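You operate a simulated robot arm through the tools that you are given. There is no shell and no other tool.

You run a simulated robot arm. Do the job below in one go: nothing can be reset, and whatever is moved stays where it is left.

## Task
Swap the chair's grey castor for the black one; brush the fluff off that leg in between.
Fine: the grey castor goes into the empty holder, the green brush back. Set down upright: green brush. What is to be rubbed or washed off counts as gone when no trace of it is left.

The check looks at the end state, three seconds after you hand in, the way a careful person would. Anything else that was tipped, shoved, dropped, spilled or broken makes it a failure.

## Robot
A 7-joint arm with a two-finger parallel gripper on a trunk, on a base that drives. Base frame: it is fixed to the floor where the robot stands at the start and does not move with it; the origin is under the middle of the robot, x ahead of it, y to its left, z up. Units: m, degrees, N and s.
With the tool pointing down near the work surface it reaches from about 0.1 to 0.88 m from the robot's upright axis, wherever it stands. Its first joint turns from -115.0 to 115.0 degrees. Places, roughly: black castor [-1, -3.25, 0.75]; bolt with the blue washer [-2.1, -3.1, 0.2]; bolt with the orange washer [-2.1, -3.1, 0.4]; castor holder one [-0.8, -3.4, 0.8]; castor socket [-1.6, -2.8, 0.6]; green brush [-1, -3.5, 0.75]; grey castor [-1.5, -2.75, 0.5]; height lever [-2, -3, 0.3]; knob between tight and slack [-1.9, -3.9, 0]; office chair [-1.5, -2.75, 0.25]; tension knob [-1.5, -3.3, 0.4]; tilt lever [-1.5, -3.3, 0.2]. Payload 3.91 kg.
Tool frame: the origin (TCP) lies between the finger pads and is the grasp point; the fingertips stand 0.03 m ahead of it; z points along the fingers, y is the line along which they close. Largest opening 0.11 m; finger width 0.02, thickness 0.01; the body of the gripper, 0.048 by 0.112 m, starts 0.055 m behind the TCP.
Orientation is told as [roll, pitch, yaw] about the base's x, y, z axes, in that order, counted from this pose: with the fingers straight down and closing along the base's y, the tool's x points along the base's -x, its y along +y and its z along -z.

## Interface
- The arm moves only by the tool send_rows. Its argument "rows" is a list of rows, each a list of 3 entries, a list of its own where there are three numbers: the turn, a rotation vector about the base's x, y, z in units of 5 degrees (1.0 is 5 degrees), then the shift along the base's x, y, z in units of 40 mm (1.0 is 40 mm), then the gripper command, from -1 (fully open) to 1 (shut), values between in proportion. In form: [[[ax, ay, az], [x, y, z], fingers], ...]. A call has 1 to 20 rows; each row shifts and turns the commanded pose from where the row before left it. A call with a number of a shift or a turn outside -1 to 1 is refused whole. Rows are played at 5 a second. More than 0.05 m and 8.6 degrees between two rows, or a gripper value outside its range, and nothing of the call is played. Where a pose cannot be reached the arm comes as near as it can. A force on the tool above 70 N (or 10 N above the force at the start of the call, whichever is more), or a blocked arm, ends the call early, and 0.2 s more pass. Each finger travels about 0.153 m/s and halts on what it meets, pressing with about 40 N; the grip force reading is that of the motor and also rises with nothing between the fingers. The clock runs only during rows and for 0.2 s after the last one: add rows that do not move to give the fingers time. It gives the time, the measured TCP pose, the force on the tool (base axes), the opening and the grip force at its end, in the units of the frame above (readings bear some noise), with the torque about the TCP (base axes, N m) and any sound that the robot's microphone picked up.
- Cameras (640 x 400 px; columns grow to the right, rows downward): "scene" is now at [0.2265, 0.1911, 1.2771]; the picture's right is [-0.18, -0.98, 0.00], its down [-0.66, 0.12, -0.75] and it looks along [0.73, -0.13, -0.67] (base axes); focal length 280 px, centre (320, 200). "wrist" rides on the gripper at [0.072, 0.017, -0.103] in the tool frame; the picture's right is [-0.23, 0.97, 0.00], its down [-0.76, -0.18, -0.62] and it looks along [-0.61, -0.14, 0.78] (tool axes); focal length 222 px, centre (320, 200). There is no depth. A picture from a camera that has moved, and an enlarged one, comes with that camera's place and axes in the base frame and with its lens.
- capture(camera): a new picture of that camera. It takes no simulated time.
- raise_lower(by): slides the trunk up (or, below 0, down) by that many m; the arm and the scene camera ride with it, the base frame stays. It gives what a move gives, with no picture.
- drive_base(legs): drives the robot by 1 to 6 legs, each [ahead, left, turn to the left] in m, m and degrees, along the robot's own axes; the way and the turn of a leg run together, so that a leg with both is an arc; at most 1.5 m and 180 degrees a leg. The arm and the cameras ride along, it lands a little off, and it stops where it bumps. It gives what a move gives.
- pan_tilt(pan, tilt): turns the head with the scene camera to pan (to the left, within 80 degrees either way) and tilt (down, from -29 to 69), counted from straight ahead of the robot. It gives what a move gives.
- zoom(camera, box): a new picture of the part [left, top, right, bottom] of that camera's present view, enlarged. It takes no simulated time.
- sign_off(): hands the job in; it is judged then, once.

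Places have to be worked out from the pictures, the camera data and where the tool is seen. Open the gripper and draw the arm clear of the work before you hand the job in, unless the task says otherwise.

The tools are called after "Request:" as a command line: name --argument value ..., lists and objects as JSON in quotes. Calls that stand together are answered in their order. send_rows: Moves the arm, as the interface text tells. Its arguments: {"type":"object","properties":{"rows":{"type":"array","items":{"type":"array"}}},"required":["rows"]} The other tools are called the same way: raise_lower (by) slides the trunk up or down; drive_base (legs) drives the base; pan_tilt (pan, tilt) turns the head that bears the scene camera; capture (camera) takes a picture; zoom (camera, box) takes an enlarged picture of a part of a camera's view; sign_off () hands the job in.

At the start:

```text
t: 0.0
tool_pos: [0.6414, -0.1825, 0.7537]
tool_rot: [0.0, 0.0, 0.0]
force: [0.1, -0.5, 0.2]
ft_torque: [0.0, 0.02, 0.02]
finger_gap: 0.11
grasp_force: 0.1
trunk travel left (down, up): [-0.625, 0.365]
robot x, y, heading: [-0.0007, 0.0003, -0.1]
head pan, tilt: [-10.1, 41.7]
```

scene: 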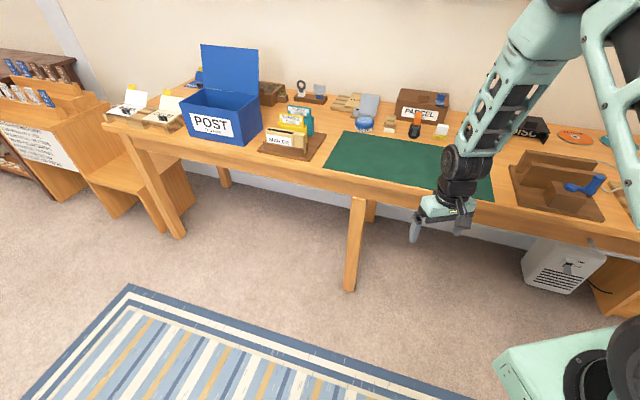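
wrist: 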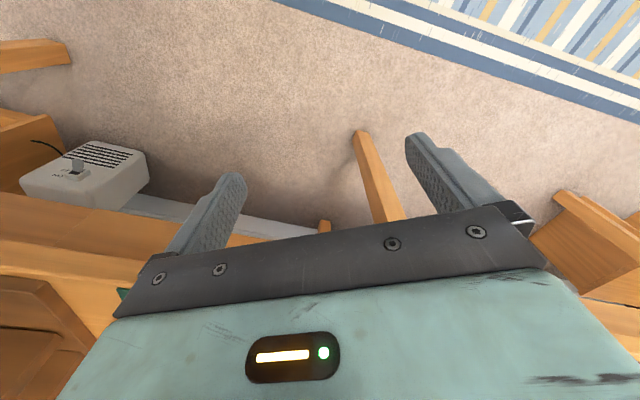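

The work lies behind and to my right, around [-1.5, -3]; the present pictures only show a post bench. I turn the head right to look for the way over.

Request:
pan_tilt --pan -80 --tilt 30

Request:
capture --camera "scene"

```text
t: 1.4
tool_pos: [0.6418, -0.1818, 0.7529]
tool_rot: [0.1, 0.0, 0.1]
force: [-0.3, 0.2, 0.4]
ft_torque: [-0.01, 0.0, -0.03]
finger_gap: 0.1102
grasp_force: 0.0
trunk travel left (down, up): [-0.625, 0.365]
robot x, y, heading: [-0.0033, -0.0006, -0.1]
head pan, tilt: [-80.0, 30.0]
```

```text
taken
camera scene: at [0.1598, 0.1167, 1.295], right [-0.98, -0.17, 0.0], down [-0.09, 0.49, -0.87], along [0.15, -0.85, -0.5], focal length 280 px, centre (320, 200)
```

scene: 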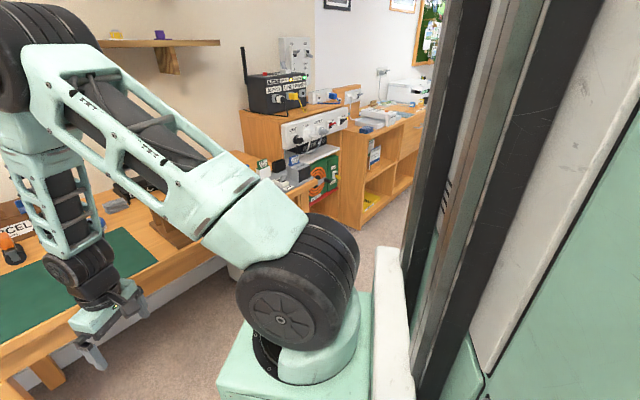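

The post bench's edge is about 0.85 m ahead and the cabinets on the right stand over 1.5 m off, so there's room to turn on the spot. I turn right 90° and look again.

Request:
drive_base --legs '[[0, 0, -90]]'

Request:
pan_tilt --pan -25 --tilt 25

Request:
capture --camera "scene"

```text
t: 5.6
tool_pos: [-0.1809, -0.6416, 0.7535]
tool_rot: [0.1, -0.1, -89.7]
force: [0.6, 1.1, -0.2]
ft_torque: [0.01, -0.04, 0.0]
finger_gap: 0.11
grasp_force: 0.2
trunk travel left (down, up): [-0.625, 0.365]
robot x, y, heading: [0.0006, -0.0007, -90.2]
head pan, tilt: [-80.0, 30.0]
```

```text
t: 6.9
tool_pos: [-0.1805, -0.6414, 0.7538]
tool_rot: [0.0, 0.0, -89.9]
force: [0.4, 1.7, -0.3]
ft_torque: [0.01, 0.0, 0.03]
finger_gap: 0.11
grasp_force: 0.1
trunk travel left (down, up): [-0.625, 0.365]
robot x, y, heading: [-0.0008, 0.0007, -90.0]
head pan, tilt: [-25.0, 25.0]
```

```text
taken
camera scene: at [0.1684, -0.2243, 1.3029], right [-0.91, 0.42, 0.0], down [0.18, 0.38, -0.91], along [-0.38, -0.82, -0.42], focal length 280 px, centre (320, 200)
```

scene: 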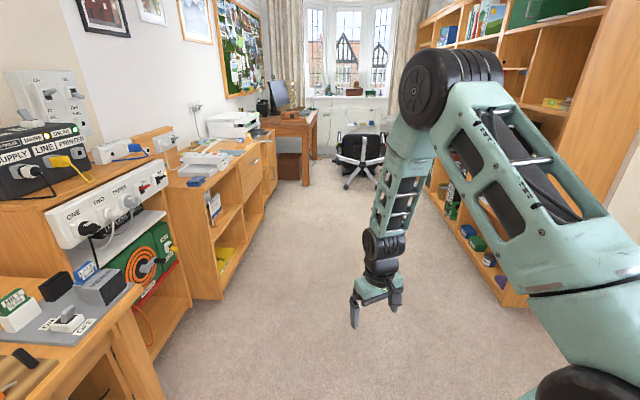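

The upturned office chair stands at the far end of the room before the window. I zoom in on it.

Request:
zoom --camera "scene" --box '[240, 80, 440, 205]'

Request:
pan_tilt --pan -60 --tilt 25

Request:
capture --camera "scene"

```text
3.20 times, centred on (340, 142) of scene
camera zoom: at [0.1684, -0.2243, 1.3029], right [-0.91, 0.42, 0.0], down [0.18, 0.38, -0.91], along [-0.38, -0.82, -0.42], focal length 898 px, centre (256, 384)
```

zoom: 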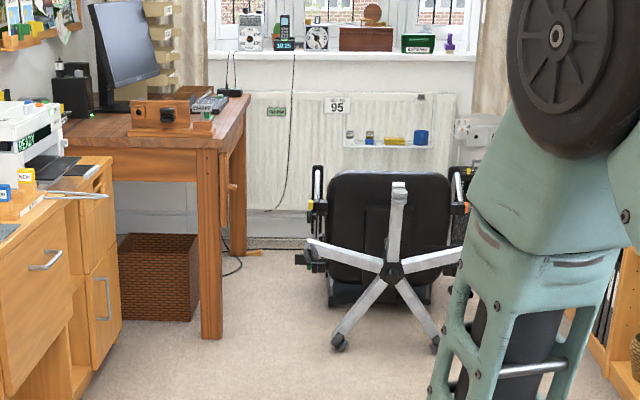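

```text
t: 7.9
tool_pos: [-0.1811, -0.6411, 0.7533]
tool_rot: [-0.1, 0.0, -89.8]
force: [0.7, 0.1, 0.0]
ft_torque: [0.01, -0.04, -0.04]
finger_gap: 0.1098
grasp_force: 0.1
trunk travel left (down, up): [-0.625, 0.365]
robot x, y, heading: [0.0013, -0.0004, -90.2]
head pan, tilt: [-60.0, 25.0]
```

```text
taken
camera scene: at [0.1276, -0.1871, 1.303], right [-0.5, 0.86, 0.0], down [0.37, 0.21, -0.91], along [-0.78, -0.46, -0.42], focal length 280 px, centre (320, 200)
```

scene: 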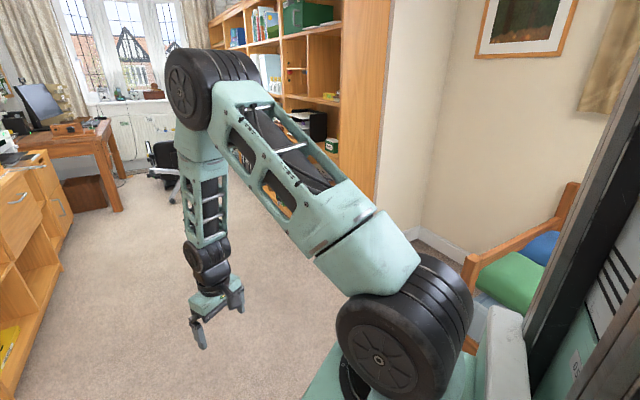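

The room runs skewed to my frame (its length lies about along heading -114°). The chair lies tipped toward the window with its star foot facing me, and the desk with the castors stands to its left. I turn 24° right and drive 1.4 m down the room, then look closely.

Request:
drive_base --legs '[[0, 0, -24], [1.4, 0, 0]]'

Request:
pan_tilt --pan -5 --tilt 28

Request:
capture --camera "scene"

```text
t: 16.1
tool_pos: [-0.9787, -1.79, 0.7527]
tool_rot: [0.0, 0.0, -113.3]
force: [0.0, 0.1, 0.6]
ft_torque: [-0.05, 0.0, 0.01]
finger_gap: 0.1101
grasp_force: 0.0
trunk travel left (down, up): [-0.625, 0.365]
robot x, y, heading: [-0.5599, -1.2752, -113.3]
head pan, tilt: [-60.0, 25.0]
```

```text
t: 17.3
tool_pos: [-0.9783, -1.7903, 0.7524]
tool_rot: [-0.1, 0.1, -113.3]
force: [0.3, -0.1, 0.5]
ft_torque: [0.01, 0.01, -0.02]
finger_gap: 0.1099
grasp_force: 0.0
trunk travel left (down, up): [-0.625, 0.365]
robot x, y, heading: [-0.5588, -1.275, -113.3]
head pan, tilt: [-5.0, 28.0]
```

```text
taken
camera scene: at [-0.4665, -1.5648, 1.2982], right [-0.88, 0.47, 0.0], down [0.22, 0.41, -0.88], along [-0.42, -0.78, -0.47], focal length 280 px, centre (320, 200)
```

scene: 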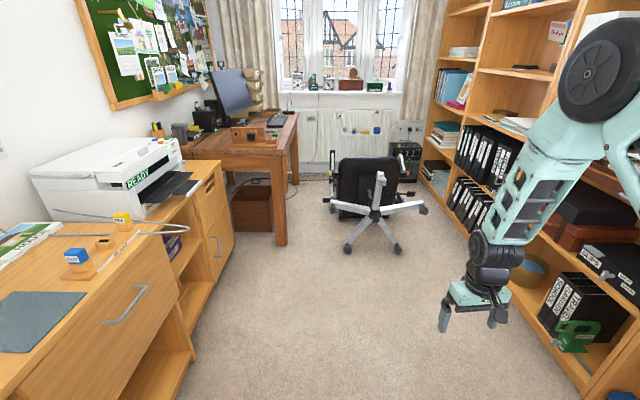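

Request:
zoom --camera "scene" --box '[300, 140, 460, 265]'

Request:
zoom --camera "scene" --box '[170, 60, 330, 160]'

```text
3.20 times, centred on (380, 202) of scene
camera zoom: at [-0.4665, -1.5648, 1.2982], right [-0.88, 0.47, 0.0], down [0.22, 0.41, -0.88], along [-0.42, -0.78, -0.47], focal length 898 px, centre (128, 192)
```

zoom: 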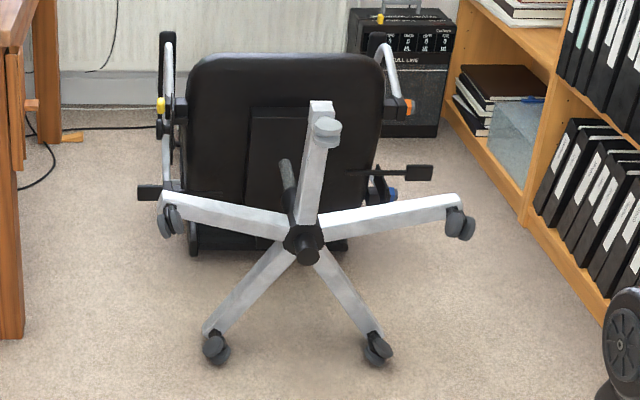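

```text
4.00 times, centred on (250, 110) of scene
camera zoom: at [-0.4665, -1.5648, 1.2982], right [-0.88, 0.47, 0.0], down [0.22, 0.41, -0.88], along [-0.42, -0.78, -0.47], focal length 1122 px, centre (600, 560)
```

zoom: 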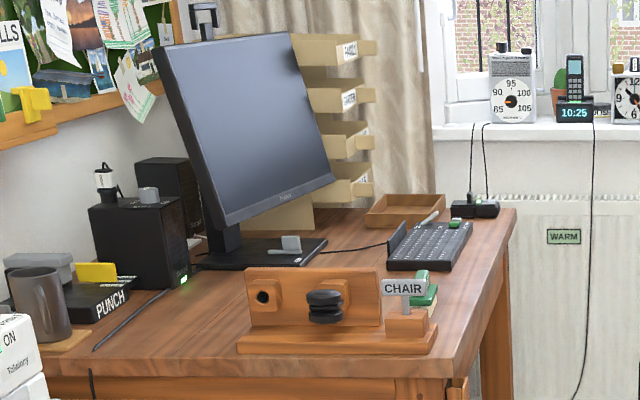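

The chair lies with its five-star foot facing me; the upward leg carries the grey castor. On the desk is a board with the black castor plugged in at right, an empty hole at left, and the green brush behind the CHAIR sign. I drive 0.7 m closer.

Request:
drive_base --legs '[[0.7, 0, 0]]'

Request:
pan_tilt --pan -10 --tilt 40

Request:
capture --camera "scene"

Request:
capture --camera "wrist"

```text
t: 21.1
tool_pos: [-1.2578, -2.4285, 0.7541]
tool_rot: [0.0, 0.0, -113.5]
force: [-0.9, 0.0, 0.1]
ft_torque: [0.0, 0.02, 0.01]
finger_gap: 0.1099
grasp_force: 0.1
trunk travel left (down, up): [-0.625, 0.365]
robot x, y, heading: [-0.8323, -1.9144, -113.7]
head pan, tilt: [-5.0, 28.0]
```

```text
t: 21.9
tool_pos: [-1.2595, -2.4298, 0.7535]
tool_rot: [-0.1, 0.0, -113.5]
force: [-0.4, -0.2, 0.5]
ft_torque: [0.01, -0.03, -0.01]
finger_gap: 0.1098
grasp_force: 0.0
trunk travel left (down, up): [-0.625, 0.365]
robot x, y, heading: [-0.8361, -1.9181, -113.7]
head pan, tilt: [-10.0, 40.0]
```

```text
taken
camera scene: at [-0.749, -2.1969, 1.2797], right [-0.83, 0.55, 0.0], down [0.35, 0.54, -0.77], along [-0.42, -0.64, -0.64], focal length 280 px, centre (320, 200)
```

scene: 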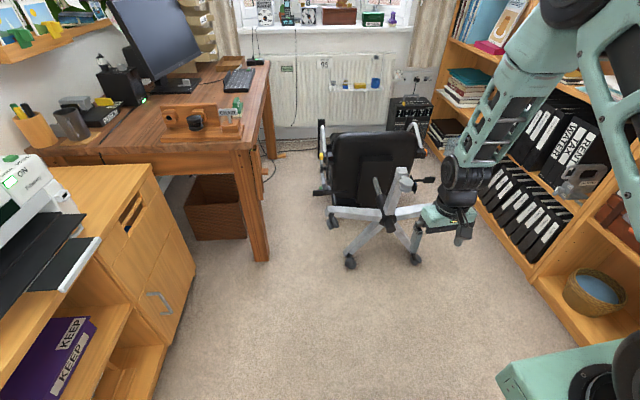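

```text
taken
camera wrist: at [-1.2142, -2.3703, 0.8571], right [0.8, -0.6, 0.0], down [-0.47, -0.63, 0.62], along [-0.37, -0.5, -0.78], focal length 222 px, centre (320, 200)
```

wrist: 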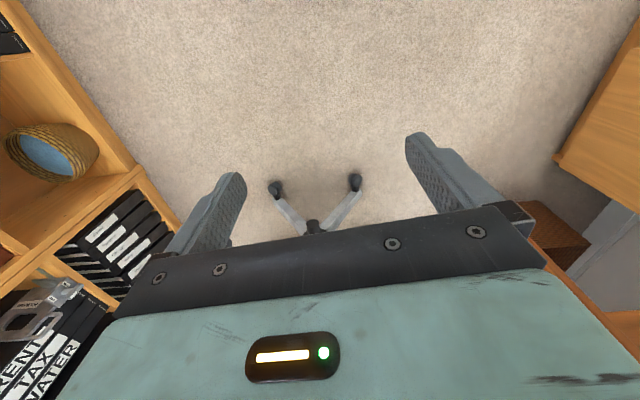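

Request:
zoom --camera "scene" --box '[310, 115, 450, 275]'

Request:
zoom --camera "scene" --box '[360, 150, 430, 220]'

Request:
zoom --camera "scene" --box '[140, 80, 270, 150]'

```text
2.50 times, centred on (380, 195) of scene
camera zoom: at [-0.749, -2.1969, 1.2797], right [-0.83, 0.55, 0.0], down [0.35, 0.54, -0.77], along [-0.42, -0.64, -0.64], focal length 701 px, centre (170, 212)
```

zoom: 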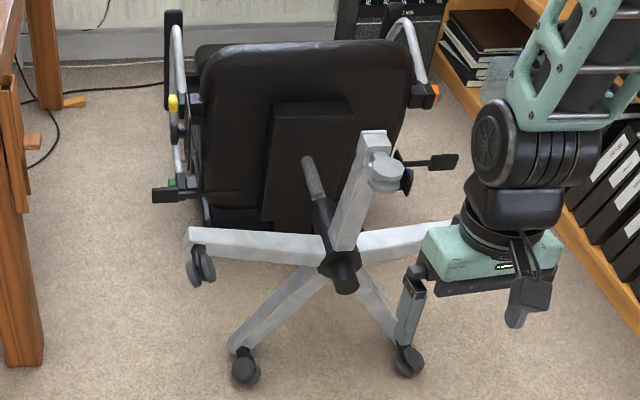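

```text
5.71 times, centred on (395, 185) of scene
camera zoom: at [-0.749, -2.1969, 1.2797], right [-0.83, 0.55, 0.0], down [0.35, 0.54, -0.77], along [-0.42, -0.64, -0.64], focal length 1603 px, centre (-109, 286)
```

zoom: 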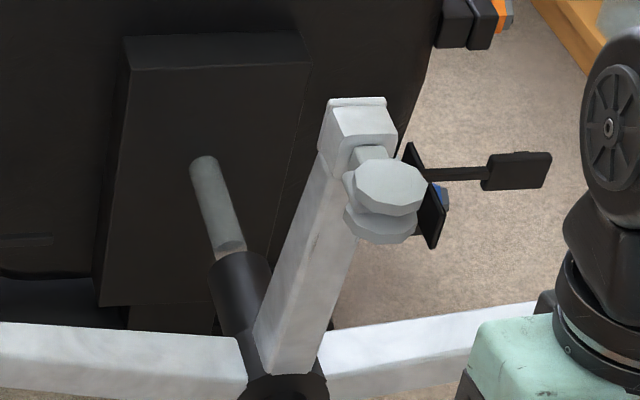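

```text
4.92 times, centred on (205, 115) of scene
camera zoom: at [-0.749, -2.1969, 1.2797], right [-0.83, 0.55, 0.0], down [0.35, 0.54, -0.77], along [-0.42, -0.64, -0.64], focal length 1381 px, centre (886, 618)
```

zoom: 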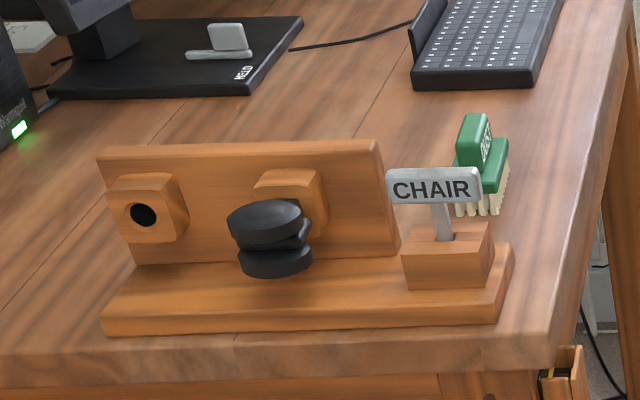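

Triangulating from both views: grey castor about (-1.54, -2.765, 0.60), black castor about (-0.895, -3.23, 0.845), empty hole about (-0.83, -3.33, 0.845). There's free space around the tool here, so I swing the gripper to point level ahead with the fingers closing up-down and the wrist camera on the left.

Request:
send_rows --rows '[[[-0.961, -0.3747, -0.7293], [0, 0, 0], -1], [[-0.961, -0.3747, -0.7293], [0, 0, 0], -1], [[-0.961, -0.3747, -0.7293], [0, 0, 0], -1], [[-0.961, -0.3747, -0.7293], [0, 0, 0], -1], [[-0.961, -0.3747, -0.7293], [0, 0, 0], -1], [[-0.961, -0.3747, -0.7293], [0, 0, 0], -1], [[-0.961, -0.3747, -0.7293], [0, 0, 0], -1], [[-0.961, -0.3747, -0.7293], [0, 0, 0], -1], [[-0.961, -0.3747, -0.7293], [0, 0, 0], -1], [[-0.961, -0.3747, -0.7293], [0, 0, 0], -1], [[-0.961, -0.3747, -0.7293], [0, 0, 0], -1], [[-0.961, -0.3747, -0.7293], [0, 0, 0], -1], [[-0.961, -0.3747, -0.7293], [0, 0, 0], -1], [[-0.961, -0.3747, -0.7293], [0, 0, 0], -1], [[-0.961, -0.3747, -0.7293], [0, 0, 0], -1], [[-0.961, -0.3747, -0.7293], [0, 0, 0], -1], [[-0.961, -0.3747, -0.7293], [0, 0, 0], -1], [[-0.961, -0.3747, -0.7293], [0, 0, 0], -1], [[-0.961, -0.3747, -0.7293], [0, 0, 0], -1], [[0, 0, 0], [0, 0, 0], -1]]'

Request:
capture --camera "scene"

Request:
capture --camera "wrist"

```text
t: 26.1
tool_pos: [-1.259, -2.4298, 0.7538]
tool_rot: [89.8, -0.2, 156.2]
force: [0.5, 0.4, 0.2]
ft_torque: [0.0, -0.02, 0.0]
finger_gap: 0.1099
grasp_force: 0.1
trunk travel left (down, up): [-0.625, 0.365]
robot x, y, heading: [-0.8354, -1.9129, -113.4]
head pan, tilt: [-10.0, 40.0]
```

```text
taken
camera scene: at [-0.749, -2.1969, 1.2796], right [-0.83, 0.55, 0.0], down [0.36, 0.54, -0.77], along [-0.42, -0.64, -0.64], focal length 280 px, centre (320, 200)
```

scene: 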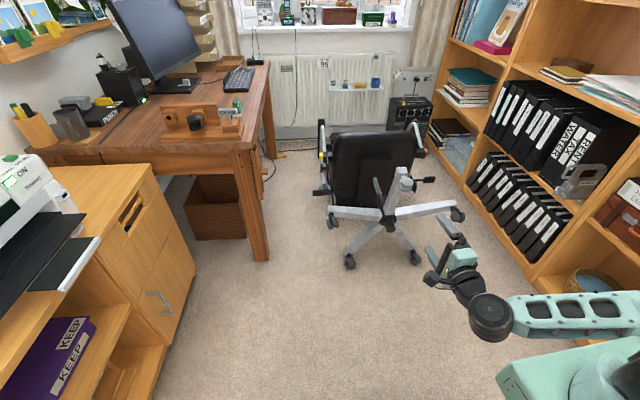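

```text
taken
camera wrist: at [-1.1507, -2.3644, 0.7708], right [-0.21, 0.09, 0.97], down [-0.45, 0.88, -0.18], along [-0.87, -0.47, -0.14], focal length 222 px, centre (320, 200)
```

wrist: 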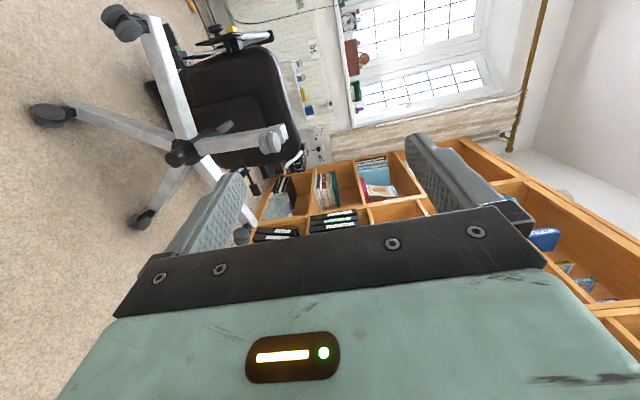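

The gripper is now level. I zoom the wrist view on the leg to learn its direction and look for the fluff.

Request:
zoom --camera "wrist" --box '[150, 80, 330, 210]'

```text
3.08 times, centred on (240, 145) of wrist
camera zoom: at [-1.1507, -2.3644, 0.7708], right [-0.21, 0.09, 0.97], down [-0.45, 0.88, -0.18], along [-0.87, -0.47, -0.14], focal length 684 px, centre (566, 369)
```

zoom: 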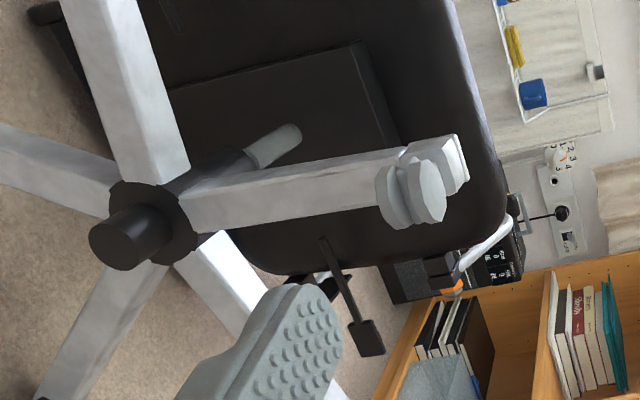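

The chair's axis seems to run along about heading -120° and no fluff shows on the leg's left or front faces from here. I draw the tool back 0.24 m, then drive in so the grey castor lies about 0.68 m ahead.

Request:
send_rows --rows '[[[0, 0, 0], [0.298, 0.689, 0], -1], [[0, 0, 0], [0.298, 0.689, 0], -1], [[0, 0, 0], [0.298, 0.689, 0], -1], [[0, 0, 0], [0.298, 0.689, 0], -1], [[0, 0, 0], [0.298, 0.689, 0], -1], [[0, 0, 0], [0.298, 0.689, 0], -1], [[0, 0, 0], [0.298, 0.689, 0], -1], [[0, 0, 0], [0.298, 0.689, 0], -1], [[0, 0, 0], [0, 0, 0], -1]]'

Request:
drive_base --legs '[[0.37, -0.1, -5]]'

Request:
capture --camera "wrist"

Request:
capture --camera "scene"

```text
t: 28.1
tool_pos: [-1.1642, -2.2092, 0.7542]
tool_rot: [89.8, -0.2, 156.2]
force: [0.1, 0.0, -0.6]
ft_torque: [0.0, -0.01, -0.03]
finger_gap: 0.1099
grasp_force: 0.0
trunk travel left (down, up): [-0.625, 0.365]
robot x, y, heading: [-0.8345, -1.9119, -113.6]
head pan, tilt: [-10.0, 40.0]
```

```text
t: 30.5
tool_pos: [-1.4376, -2.4677, 0.7545]
tool_rot: [89.9, 0.0, 151.5]
force: [0.0, -1.6, -0.7]
ft_torque: [0.04, 0.01, 0.01]
finger_gap: 0.11
grasp_force: 0.1
trunk travel left (down, up): [-0.625, 0.365]
robot x, y, heading: [-1.0852, -2.1955, -118.0]
head pan, tilt: [-10.0, 40.0]
```

```text
taken
camera wrist: at [-1.3245, -2.4113, 0.7714], right [-0.2, 0.11, 0.97], down [-0.37, 0.91, -0.17], along [-0.91, -0.4, -0.14], focal length 222 px, centre (320, 200)
```

wrist: 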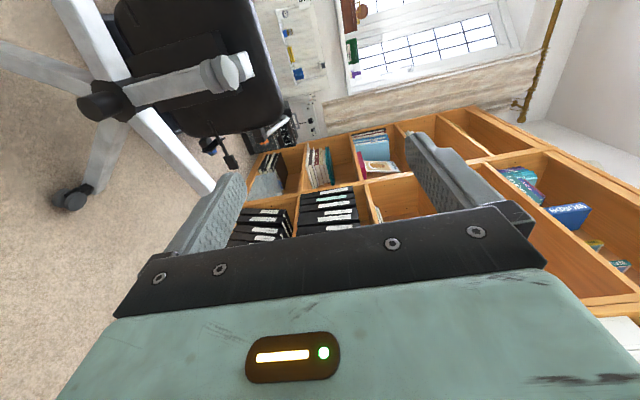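

```text
taken
camera scene: at [-1.0228, -2.4888, 1.2796], right [-0.78, 0.62, 0.0], down [0.4, 0.5, -0.77], along [-0.47, -0.6, -0.64], focal length 280 px, centre (320, 200)
```

scene: 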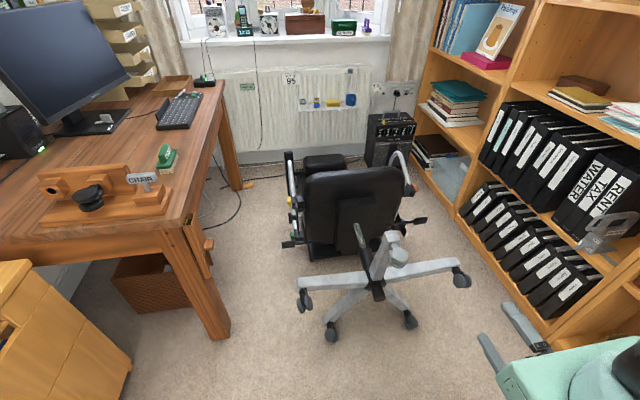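

Request:
zoom --camera "scene" --box '[340, 215, 430, 305]'

Request:
zoom --camera "scene" --box '[25, 130, 215, 240]'

Request:
zoom --camera "wrist" --box '[70, 30, 270, 170]'

```text
4.44 times, centred on (385, 260) of scene
camera zoom: at [-1.0228, -2.4888, 1.2796], right [-0.78, 0.62, 0.0], down [0.4, 0.5, -0.77], along [-0.47, -0.6, -0.64], focal length 1247 px, centre (31, -67)
```

zoom: 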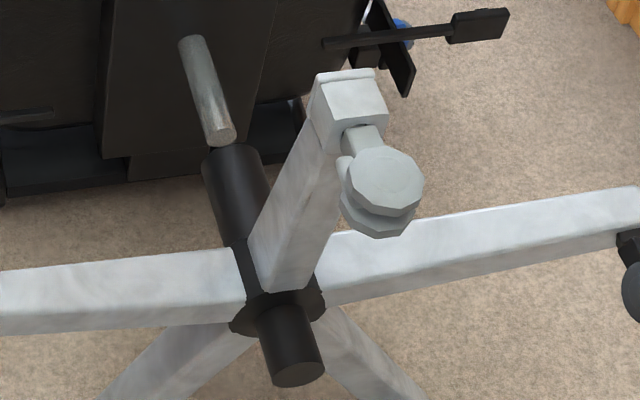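

```text
3.37 times, centred on (120, 185) of scene
camera zoom: at [-1.0228, -2.4888, 1.2796], right [-0.78, 0.62, 0.0], down [0.4, 0.5, -0.77], along [-0.47, -0.6, -0.64], focal length 945 px, centre (994, 250)
```

zoom: 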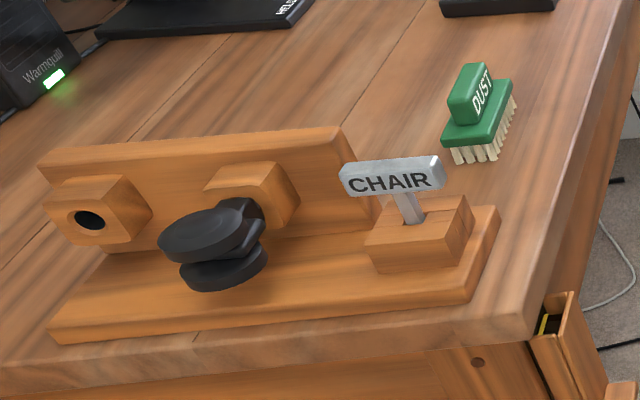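

```text
2.86 times, centred on (170, 100) of wrist
camera zoom: at [-1.3245, -2.4113, 0.7714], right [-0.2, 0.11, 0.97], down [-0.37, 0.91, -0.17], along [-0.91, -0.4, -0.14], focal length 635 px, centre (749, 486)
```

zoom: 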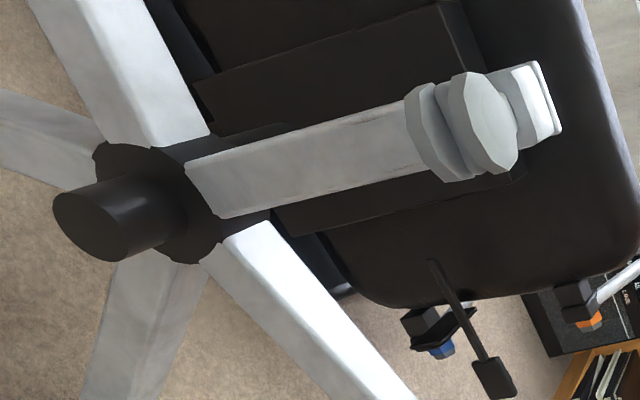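

Combining the scene and wrist rays, the castor's upper disc face sits at about (-1.555, -2.774, 0.60), disc diameter ~55 mm, and the chair axis heads about -119°, nearly the same as the tool (-118.5°). I move to a pre-grasp point 0.15 m short of it at z≈0.575 and look again.

Request:
send_rows --rows '[[[0, 0, 0], [-0.191, -0.727, -0.75], -1], [[0, 0, 0], [-0.191, -0.727, -0.75], -1], [[0, 0, 0], [-0.191, -0.727, -0.75], -1], [[0, 0, 0], [-0.191, -0.727, -0.75], -1], [[0, 0, 0], [-0.191, -0.727, -0.75], -1], [[0, 0, 0], [-0.191, -0.727, -0.75], -1], [[0, 0, 0], [0, 0, 0], -1]]'

Request:
capture --camera "wrist"

Request:
zoom --camera "scene" --box '[320, 200, 480, 300]'

```text
t: 32.3
tool_pos: [-1.5568, -2.619, 0.5965]
tool_rot: [92.2, -7.3, 148.6]
force: [0.2, 0.9, 0.2]
ft_torque: [-0.01, -0.04, 0.02]
finger_gap: 0.11
grasp_force: 0.0
trunk travel left (down, up): [-0.625, 0.365]
robot x, y, heading: [-1.0861, -2.2029, -118.3]
head pan, tilt: [-10.0, 40.0]
stopped in row 7: the arm was blocked; the commanded pose is now the measured one
```

```text
taken
camera wrist: at [-1.44, -2.5689, 0.6008], right [-0.07, 0.09, 0.99], down [-0.35, 0.93, -0.1], along [-0.94, -0.35, -0.03], focal length 222 px, centre (320, 200)
```

wrist: 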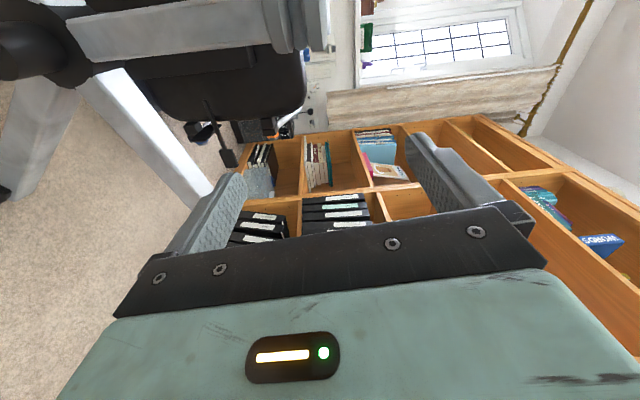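

```text
4.00 times, centred on (400, 250) of scene
camera zoom: at [-1.0228, -2.4888, 1.2796], right [-0.78, 0.62, 0.0], down [0.4, 0.5, -0.77], along [-0.47, -0.6, -0.64], focal length 1122 px, centre (0, 0)
```

zoom: 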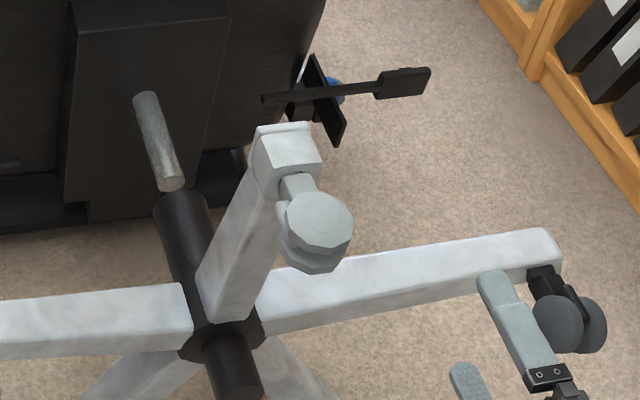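

The arm jammed at its limit when reaching low with the trunk high (nothing touched, but it ended skewed at (-1.557,-2.619,0.597)). I go back to the previous comfortable pose and lower the trunk instead.

Request:
send_rows --rows '[[[-0.055, -0.249, 0.097], [0.497, 0.63, 0.658], -1], [[-0.055, -0.249, 0.097], [0.497, 0.63, 0.658], -1], [[-0.055, -0.249, 0.097], [0.497, 0.63, 0.658], -1], [[-0.055, -0.249, 0.097], [0.497, 0.63, 0.658], -1], [[-0.055, -0.249, 0.097], [0.497, 0.63, 0.658], -1], [[-0.055, -0.249, 0.097], [0.497, 0.63, 0.658], -1], [[0, 0, 0], [0, 0, 0], -1]]'

Request:
raise_lower --by -0.18

Request:
capture --camera "wrist"

Request:
capture --camera "scene"

```text
t: 33.9
tool_pos: [-1.4328, -2.4704, 0.7533]
tool_rot: [89.7, 0.8, 151.8]
force: [0.5, -1.1, 0.5]
ft_torque: [-0.01, -0.02, 0.0]
finger_gap: 0.11
grasp_force: 0.0
trunk travel left (down, up): [-0.625, 0.365]
robot x, y, heading: [-1.0868, -2.2008, -118.2]
head pan, tilt: [-10.0, 40.0]
```

```text
t: 35.9
tool_pos: [-1.4334, -2.4694, 0.5711]
tool_rot: [89.7, 0.6, 151.8]
force: [-1.2, -0.3, -0.7]
ft_torque: [0.01, -0.04, 0.0]
finger_gap: 0.1099
grasp_force: 0.1
trunk travel left (down, up): [-0.445, 0.545]
robot x, y, heading: [-1.083, -2.2004, -118.3]
head pan, tilt: [-10.0, 40.0]
```

```text
taken
camera wrist: at [-1.3209, -2.4134, 0.5916], right [-0.21, 0.11, 0.97], down [-0.37, 0.91, -0.18], along [-0.9, -0.4, -0.15], focal length 222 px, centre (320, 200)
```

wrist: 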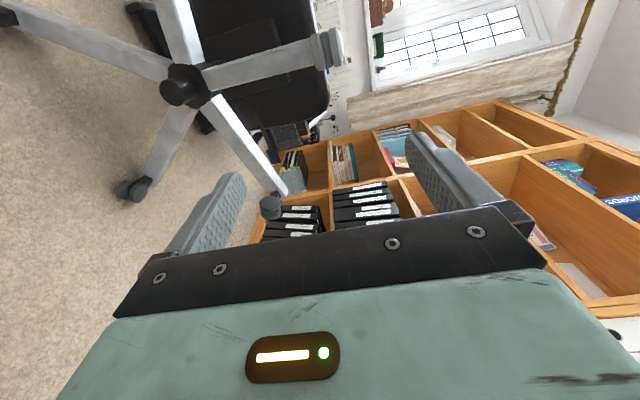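

```text
taken
camera scene: at [-1.0228, -2.4887, 1.0997], right [-0.78, 0.62, 0.0], down [0.4, 0.5, -0.77], along [-0.47, -0.6, -0.64], focal length 280 px, centre (320, 200)
```

scene: 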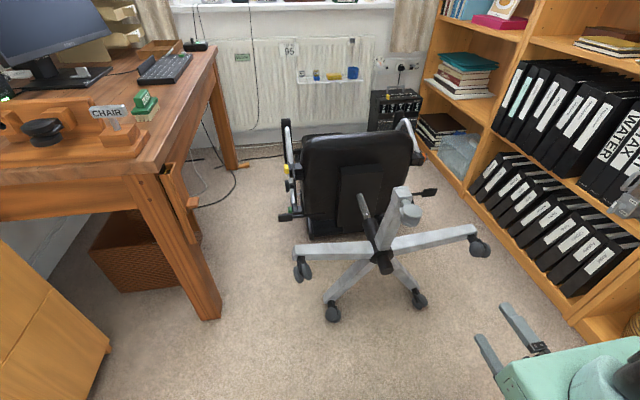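

Trunk lowered cleanly; tool at z 0.571. I zoom on the castor in both cameras to refine its place.

Request:
zoom --camera "wrist" --box '[190, 10, 370, 120]'

Request:
zoom --camera "scene" --box '[350, 170, 450, 250]'

```text
3.56 times, centred on (280, 65) of wrist
camera zoom: at [-1.3209, -2.4134, 0.5916], right [-0.21, 0.11, 0.97], down [-0.37, 0.91, -0.18], along [-0.9, -0.4, -0.15], focal length 790 px, centre (462, 680)
```

zoom: 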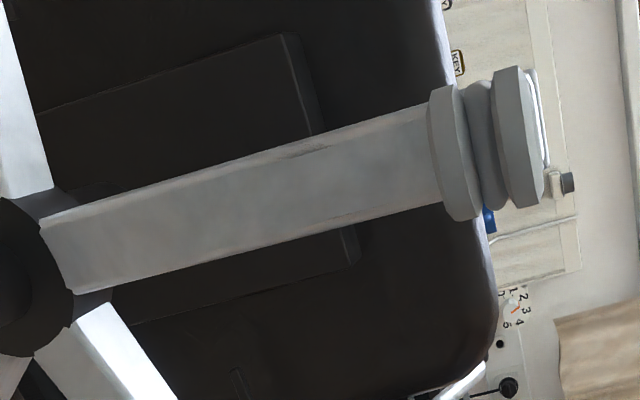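

```text
5.00 times, centred on (400, 210) of scene
camera zoom: at [-1.0228, -2.4887, 1.0997], right [-0.78, 0.62, 0.0], down [0.4, 0.5, -0.77], along [-0.47, -0.6, -0.64], focal length 1403 px, centre (-80, 150)
```

zoom: 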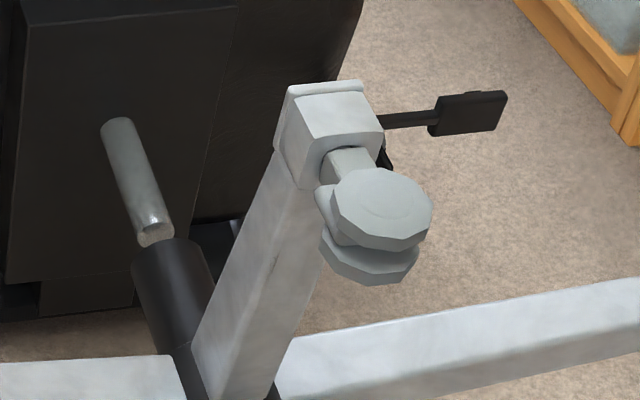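

Vertical stereo from the two trunk heights puts the top disc face at about z 0.606, so the castor centre is near (-1.55, -2.768, 0.585), some 0.32 m ahead of the TCP and 0.04 m to the left. I move 0.18 m ahead and 0.038 m left, then look again.

Request:
send_rows --rows '[[[0, 0, 0], [-0.258, -0.883, 0.08], -1], [[0, 0, 0], [-0.258, -0.883, 0.08], -1], [[0, 0, 0], [-0.258, -0.883, 0.08], -1], [[0, 0, 0], [-0.258, -0.883, 0.08], -1], [[0, 0, 0], [-0.258, -0.883, 0.08], -1], [[0, 0, 0], [0, 0, 0], -1]]'

Request:
capture --camera "wrist"

Request:
zoom --camera "scene" --box '[350, 170, 510, 270]'

```text
t: 37.3
tool_pos: [-1.4856, -2.6459, 0.5882]
tool_rot: [89.7, 0.6, 151.8]
force: [0.0, 0.4, -0.1]
ft_torque: [-0.02, 0.03, -0.05]
finger_gap: 0.1102
grasp_force: 0.0
trunk travel left (down, up): [-0.445, 0.545]
robot x, y, heading: [-1.0854, -2.2001, -118.4]
head pan, tilt: [-10.0, 40.0]
```

```text
taken
camera wrist: at [-1.3732, -2.5905, 0.608], right [-0.21, 0.11, 0.97], down [-0.37, 0.91, -0.18], along [-0.9, -0.4, -0.15], focal length 222 px, centre (320, 200)
```

wrist: 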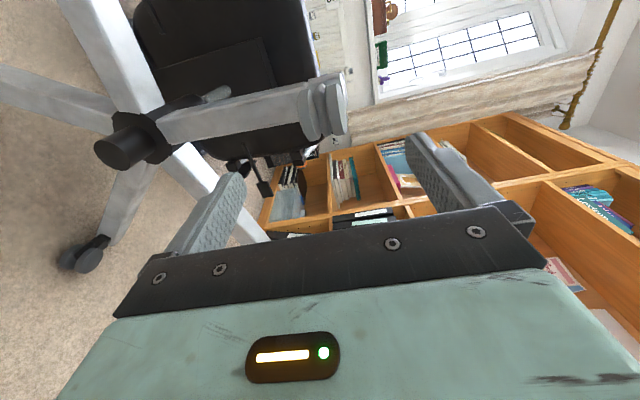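

```text
4.00 times, centred on (430, 220) of scene
camera zoom: at [-1.0228, -2.4887, 1.0996], right [-0.78, 0.62, 0.0], down [0.4, 0.5, -0.77], along [-0.47, -0.6, -0.64], focal length 1122 px, centre (-120, 120)
```

zoom: 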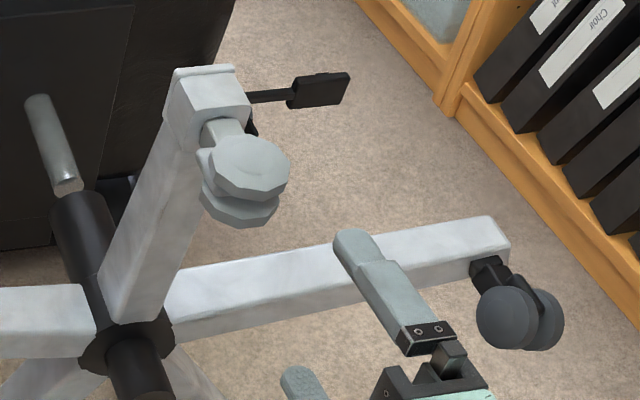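

The castor is now centred on the tool axis within ~4 mm. I advance 0.09 m straight along the fingers and re-check the distance.

Request:
send_rows --rows '[[[0, 0, 0], [-0.354, -0.661, 0], -1], [[0, 0, 0], [-0.354, -0.661, 0], -1], [[0, 0, 0], [-0.354, -0.661, 0], -1], [[0, 0, 0], [0, 0, 0], -1]]'

Request:
capture --camera "wrist"

Request:
zoom --camera "scene" --box '[350, 170, 510, 270]'

```text
t: 38.3
tool_pos: [-1.5269, -2.7256, 0.5876]
tool_rot: [89.8, 0.5, 151.8]
force: [0.4, 0.1, 0.6]
ft_torque: [0.02, 0.01, -0.03]
finger_gap: 0.1098
grasp_force: 0.0
trunk travel left (down, up): [-0.445, 0.545]
robot x, y, heading: [-1.0832, -2.2012, -118.5]
head pan, tilt: [-10.0, 40.0]
```

```text
taken
camera wrist: at [-1.4152, -2.669, 0.607], right [-0.21, 0.11, 0.97], down [-0.37, 0.91, -0.18], along [-0.9, -0.4, -0.15], focal length 222 px, centre (320, 200)
```

wrist: 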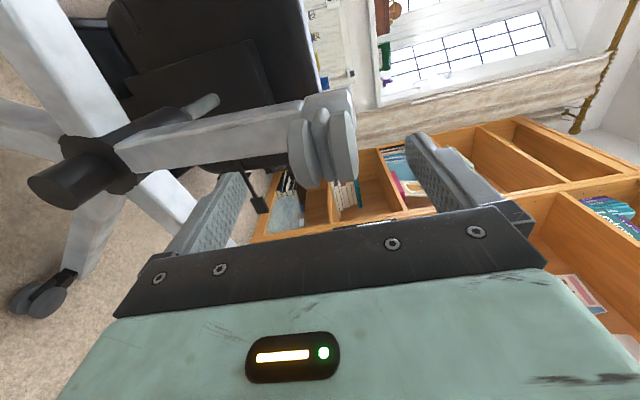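

```text
4.00 times, centred on (430, 220) of scene
camera zoom: at [-1.0228, -2.4887, 1.0996], right [-0.78, 0.62, 0.0], down [0.4, 0.5, -0.77], along [-0.47, -0.6, -0.64], focal length 1122 px, centre (-120, 120)
```

zoom: 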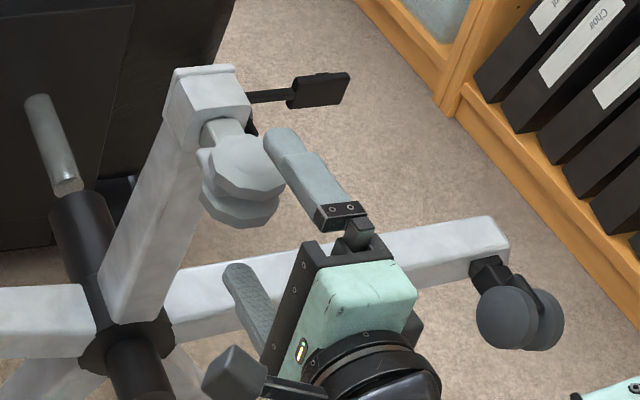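

Request:
zoom --camera "wrist" --box '[240, 60, 400, 200]'

Request:
zoom --camera "scene" --box '[380, 180, 450, 230]'

```text
2.86 times, centred on (320, 130) of wrist
camera zoom: at [-1.4152, -2.669, 0.607], right [-0.21, 0.11, 0.97], down [-0.37, 0.91, -0.18], along [-0.9, -0.4, -0.15], focal length 635 px, centre (320, 400)
```

zoom: 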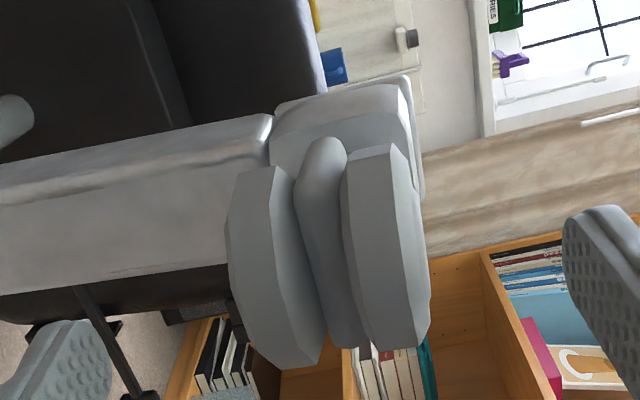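

```text
8.00 times, centred on (415, 205) of scene
camera zoom: at [-1.0228, -2.4887, 1.0996], right [-0.78, 0.62, 0.0], down [0.4, 0.5, -0.77], along [-0.47, -0.6, -0.64], focal length 2244 px, centre (-440, 160)
```

zoom: 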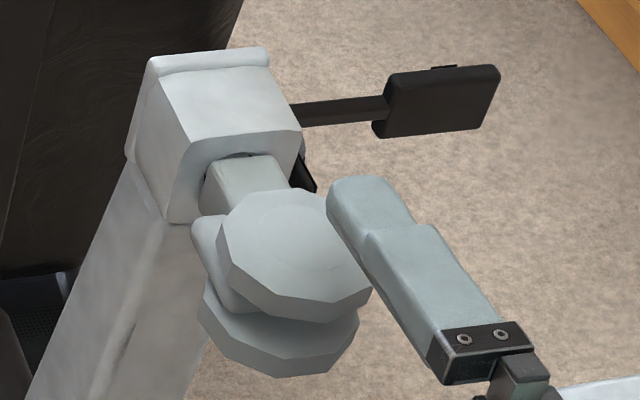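

Castor centre is ~0.045 m ahead of the TCP, within 5 mm laterally, at z≈0.585. I advance 0.04 m and close the fingers on its flat top and bottom faces.

Request:
send_rows --rows '[[[0, 0, 0], [-0.236, -0.441, 0], -1], [[0, 0, 0], [-0.236, -0.441, 0], -1], [[0, 0, 0], [0, 0, 0], -1], [[0, 0, 0], [0, 0, 0], -0.2], [[0, 0, 0], [0, 0, 0], -0.2]]'

Request:
capture --camera "wrist"

Request:
zoom --camera "scene" --box '[370, 170, 450, 230]'

```text
t: 39.5
tool_pos: [-1.5468, -2.7608, 0.5881]
tool_rot: [89.8, 0.7, 151.7]
force: [0.2, -0.4, 0.2]
ft_torque: [0.0, -0.01, 0.02]
finger_gap: 0.066
grasp_force: 0.1
trunk travel left (down, up): [-0.445, 0.545]
robot x, y, heading: [-1.0841, -2.2002, -118.2]
head pan, tilt: [-10.0, 40.0]
```

```text
taken
camera wrist: at [-1.4339, -2.7042, 0.6072], right [-0.21, 0.11, 0.97], down [-0.37, 0.91, -0.18], along [-0.9, -0.4, -0.15], focal length 222 px, centre (320, 200)
```

wrist: 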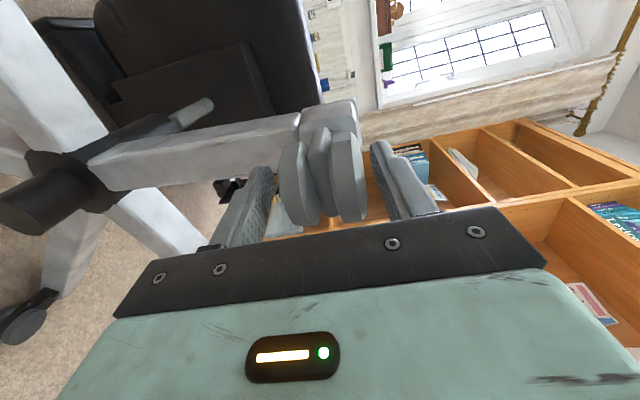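

```text
6.67 times, centred on (410, 200) of scene
camera zoom: at [-1.0228, -2.4888, 1.0996], right [-0.78, 0.62, 0.0], down [0.4, 0.5, -0.77], along [-0.47, -0.6, -0.64], focal length 1870 px, centre (-280, 200)
```

zoom: 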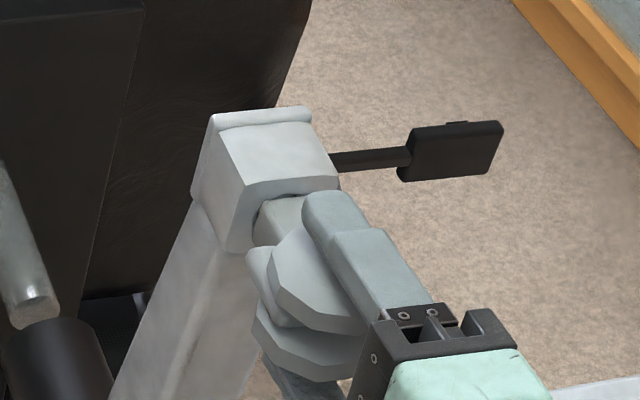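

The scene view indicates the disc centre sits ~8–10 mm to the left of the finger line. I shift left 8 mm and close fully.

Request:
send_rows --rows '[[[0, 0, 0], [0.176, -0.095, 0], -0.2], [[0, 0, 0], [0, 0, 0], -0.2], [[0, 0, 0], [0, 0, 0], 0.1], [[0, 0, 0], [0, 0, 0], 0.3], [[0, 0, 0], [0, 0, 0], 1], [[0, 0, 0], [0, 0, 0], 1], [[0, 0, 0], [0, 0, 0], 1]]'

Request:
capture --camera "wrist"

Request:
zoom --camera "scene" --box '[370, 170, 450, 230]'

```text
t: 41.1
tool_pos: [-1.5391, -2.7633, 0.5918]
tool_rot: [90.2, 0.6, 151.8]
force: [-3.8, 1.9, 31.8]
ft_torque: [-1.78, 1.11, -0.27]
finger_gap: 0.0468
grasp_force: 40.0
trunk travel left (down, up): [-0.445, 0.545]
robot x, y, heading: [-1.0859, -2.1996, -118.4]
head pan, tilt: [-10.0, 40.0]
```

```text
taken
camera wrist: at [-1.4273, -2.7081, 0.6096], right [-0.21, 0.12, 0.97], down [-0.37, 0.91, -0.19], along [-0.9, -0.4, -0.15], focal length 222 px, centre (320, 200)
```

wrist: 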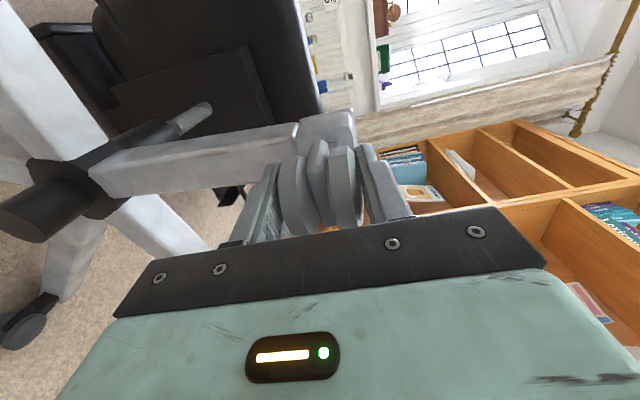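

```text
6.67 times, centred on (410, 200) of scene
camera zoom: at [-1.0223, -2.4879, 1.1001], right [-0.78, 0.62, 0.0], down [0.4, 0.5, -0.77], along [-0.47, -0.6, -0.64], focal length 1870 px, centre (-280, 200)
```

zoom: 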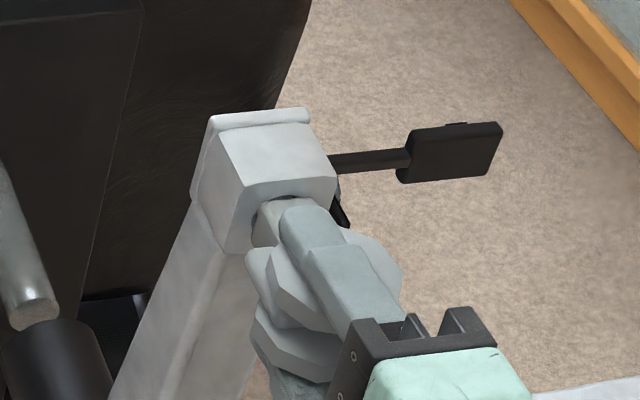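

Gripped: gap 46.8 mm with 40 N, but the tool is pushed up by ~32 N, meaning the castor sits a few mm higher than my command. I raise the command in small steps to relieve that.

Request:
send_rows --rows '[[[0, 0, 0], [0, 0, 0.1], 1], [[0, 0, 0], [0, 0, 0], 1]]'

```text
t: 41.7
tool_pos: [-1.5381, -2.7642, 0.5926]
tool_rot: [89.7, 0.6, 151.8]
force: [-4.9, -2.4, 14.5]
ft_torque: [-1.09, 0.76, -0.13]
finger_gap: 0.0458
grasp_force: 39.7
trunk travel left (down, up): [-0.445, 0.545]
robot x, y, heading: [-1.0833, -2.2035, -118.3]
head pan, tilt: [-10.0, 40.0]
```

Request:
send_rows --rows '[[[0, 0, 0], [0, 0, 0.085], 1], [[0, 0, 0], [0, 0, 0], 1]]'

```text
t: 42.3
tool_pos: [-1.5386, -2.7638, 0.5967]
tool_rot: [89.5, 0.5, 151.9]
force: [-2.5, 1.5, 6.5]
ft_torque: [-0.76, 0.49, -0.16]
finger_gap: 0.0438
grasp_force: 40.2
trunk travel left (down, up): [-0.445, 0.545]
robot x, y, heading: [-1.0811, -2.2003, -118.0]
head pan, tilt: [-10.0, 40.0]
```

Nearly relaxed now (6.5 N, gap 43.8 mm). I raise one more millimetre and start pulling straight back toward me in small steps.

Request:
send_rows --rows '[[[0, 0, 0], [0, 0, 0.03], 1], [[0, 0, 0], [0.06, 0.11, 0], 1], [[0, 0, 0], [0.06, 0.11, 0], 1], [[0, 0, 0], [0.06, 0.11, 0], 1], [[0, 0, 0], [0, 0, 0], 1]]'

```text
t: 43.5
tool_pos: [-1.5307, -2.7507, 0.5979]
tool_rot: [89.6, 0.6, 151.8]
force: [0.4, 1.1, -0.8]
ft_torque: [0.0, -0.02, 0.0]
finger_gap: 0.0434
grasp_force: 39.9
trunk travel left (down, up): [-0.445, 0.545]
robot x, y, heading: [-1.0858, -2.2016, -118.2]
head pan, tilt: [-10.0, 40.0]
```

The tool moved 15 mm with forces back to zero. I look to see whether the castor is coming along.

Request:
capture --camera "wrist"

Request:
zoom --camera "scene" --box '[370, 170, 450, 230]'

```text
taken
camera wrist: at [-1.4194, -2.6946, 0.616], right [-0.21, 0.11, 0.97], down [-0.37, 0.91, -0.18], along [-0.9, -0.4, -0.15], focal length 222 px, centre (320, 200)
```

wrist: 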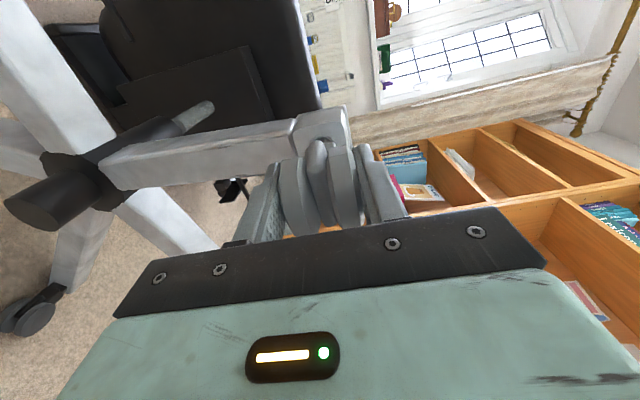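

```text
6.67 times, centred on (410, 200) of scene
camera zoom: at [-1.0228, -2.4888, 1.0996], right [-0.78, 0.62, 0.0], down [0.4, 0.5, -0.77], along [-0.47, -0.6, -0.64], focal length 1870 px, centre (-280, 200)
```

zoom: 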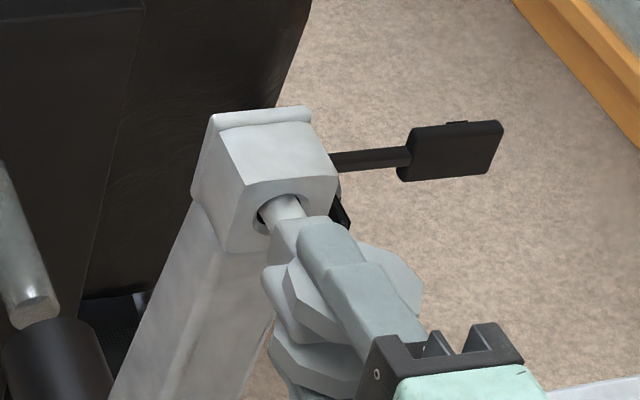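

The castor is coming out with its stem showing. I keep pulling straight back ~0.06 m.

Request:
send_rows --rows '[[[0, 0, 0], [0.118, 0.22, 0], 1], [[0, 0, 0], [0.118, 0.22, 0], 1], [[0, 0, 0], [0.118, 0.22, 0], 1], [[0, 0, 0], [0.118, 0.22, 0], 1], [[0, 0, 0], [0.118, 0.22, 0], 1], [[0, 0, 0], [0.118, 0.22, 0], 1], [[0, 0, 0], [0, 0, 0], 1]]'

Request:
capture --camera "wrist"

Request:
zoom --camera "scene" --box '[370, 170, 450, 230]'

```text
t: 45.1
tool_pos: [-1.5032, -2.699, 0.5977]
tool_rot: [89.7, 0.6, 151.8]
force: [0.6, -0.4, -0.2]
ft_torque: [0.0, 0.0, 0.02]
finger_gap: 0.0434
grasp_force: 39.6
trunk travel left (down, up): [-0.445, 0.545]
robot x, y, heading: [-1.0852, -2.2003, -118.3]
head pan, tilt: [-10.0, 40.0]
```

```text
taken
camera wrist: at [-1.3916, -2.6422, 0.6158], right [-0.21, 0.11, 0.97], down [-0.37, 0.91, -0.18], along [-0.9, -0.4, -0.15], focal length 222 px, centre (320, 200)
```

wrist: 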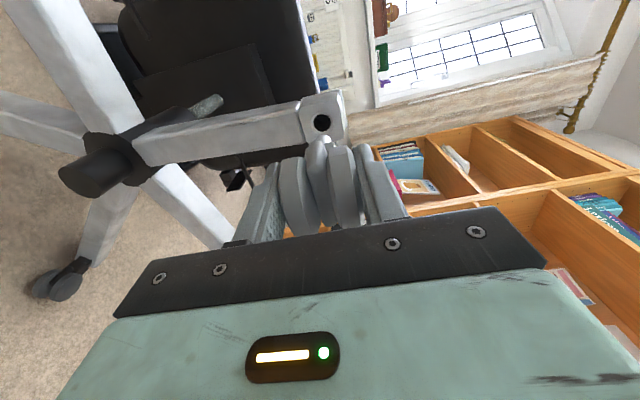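

```text
6.67 times, centred on (410, 200) of scene
camera zoom: at [-1.0228, -2.4888, 1.0996], right [-0.78, 0.62, 0.0], down [0.4, 0.5, -0.77], along [-0.47, -0.6, -0.64], focal length 1870 px, centre (-280, 200)
```

zoom: 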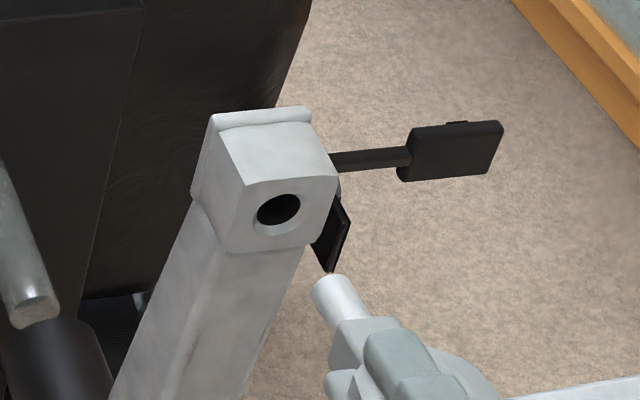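

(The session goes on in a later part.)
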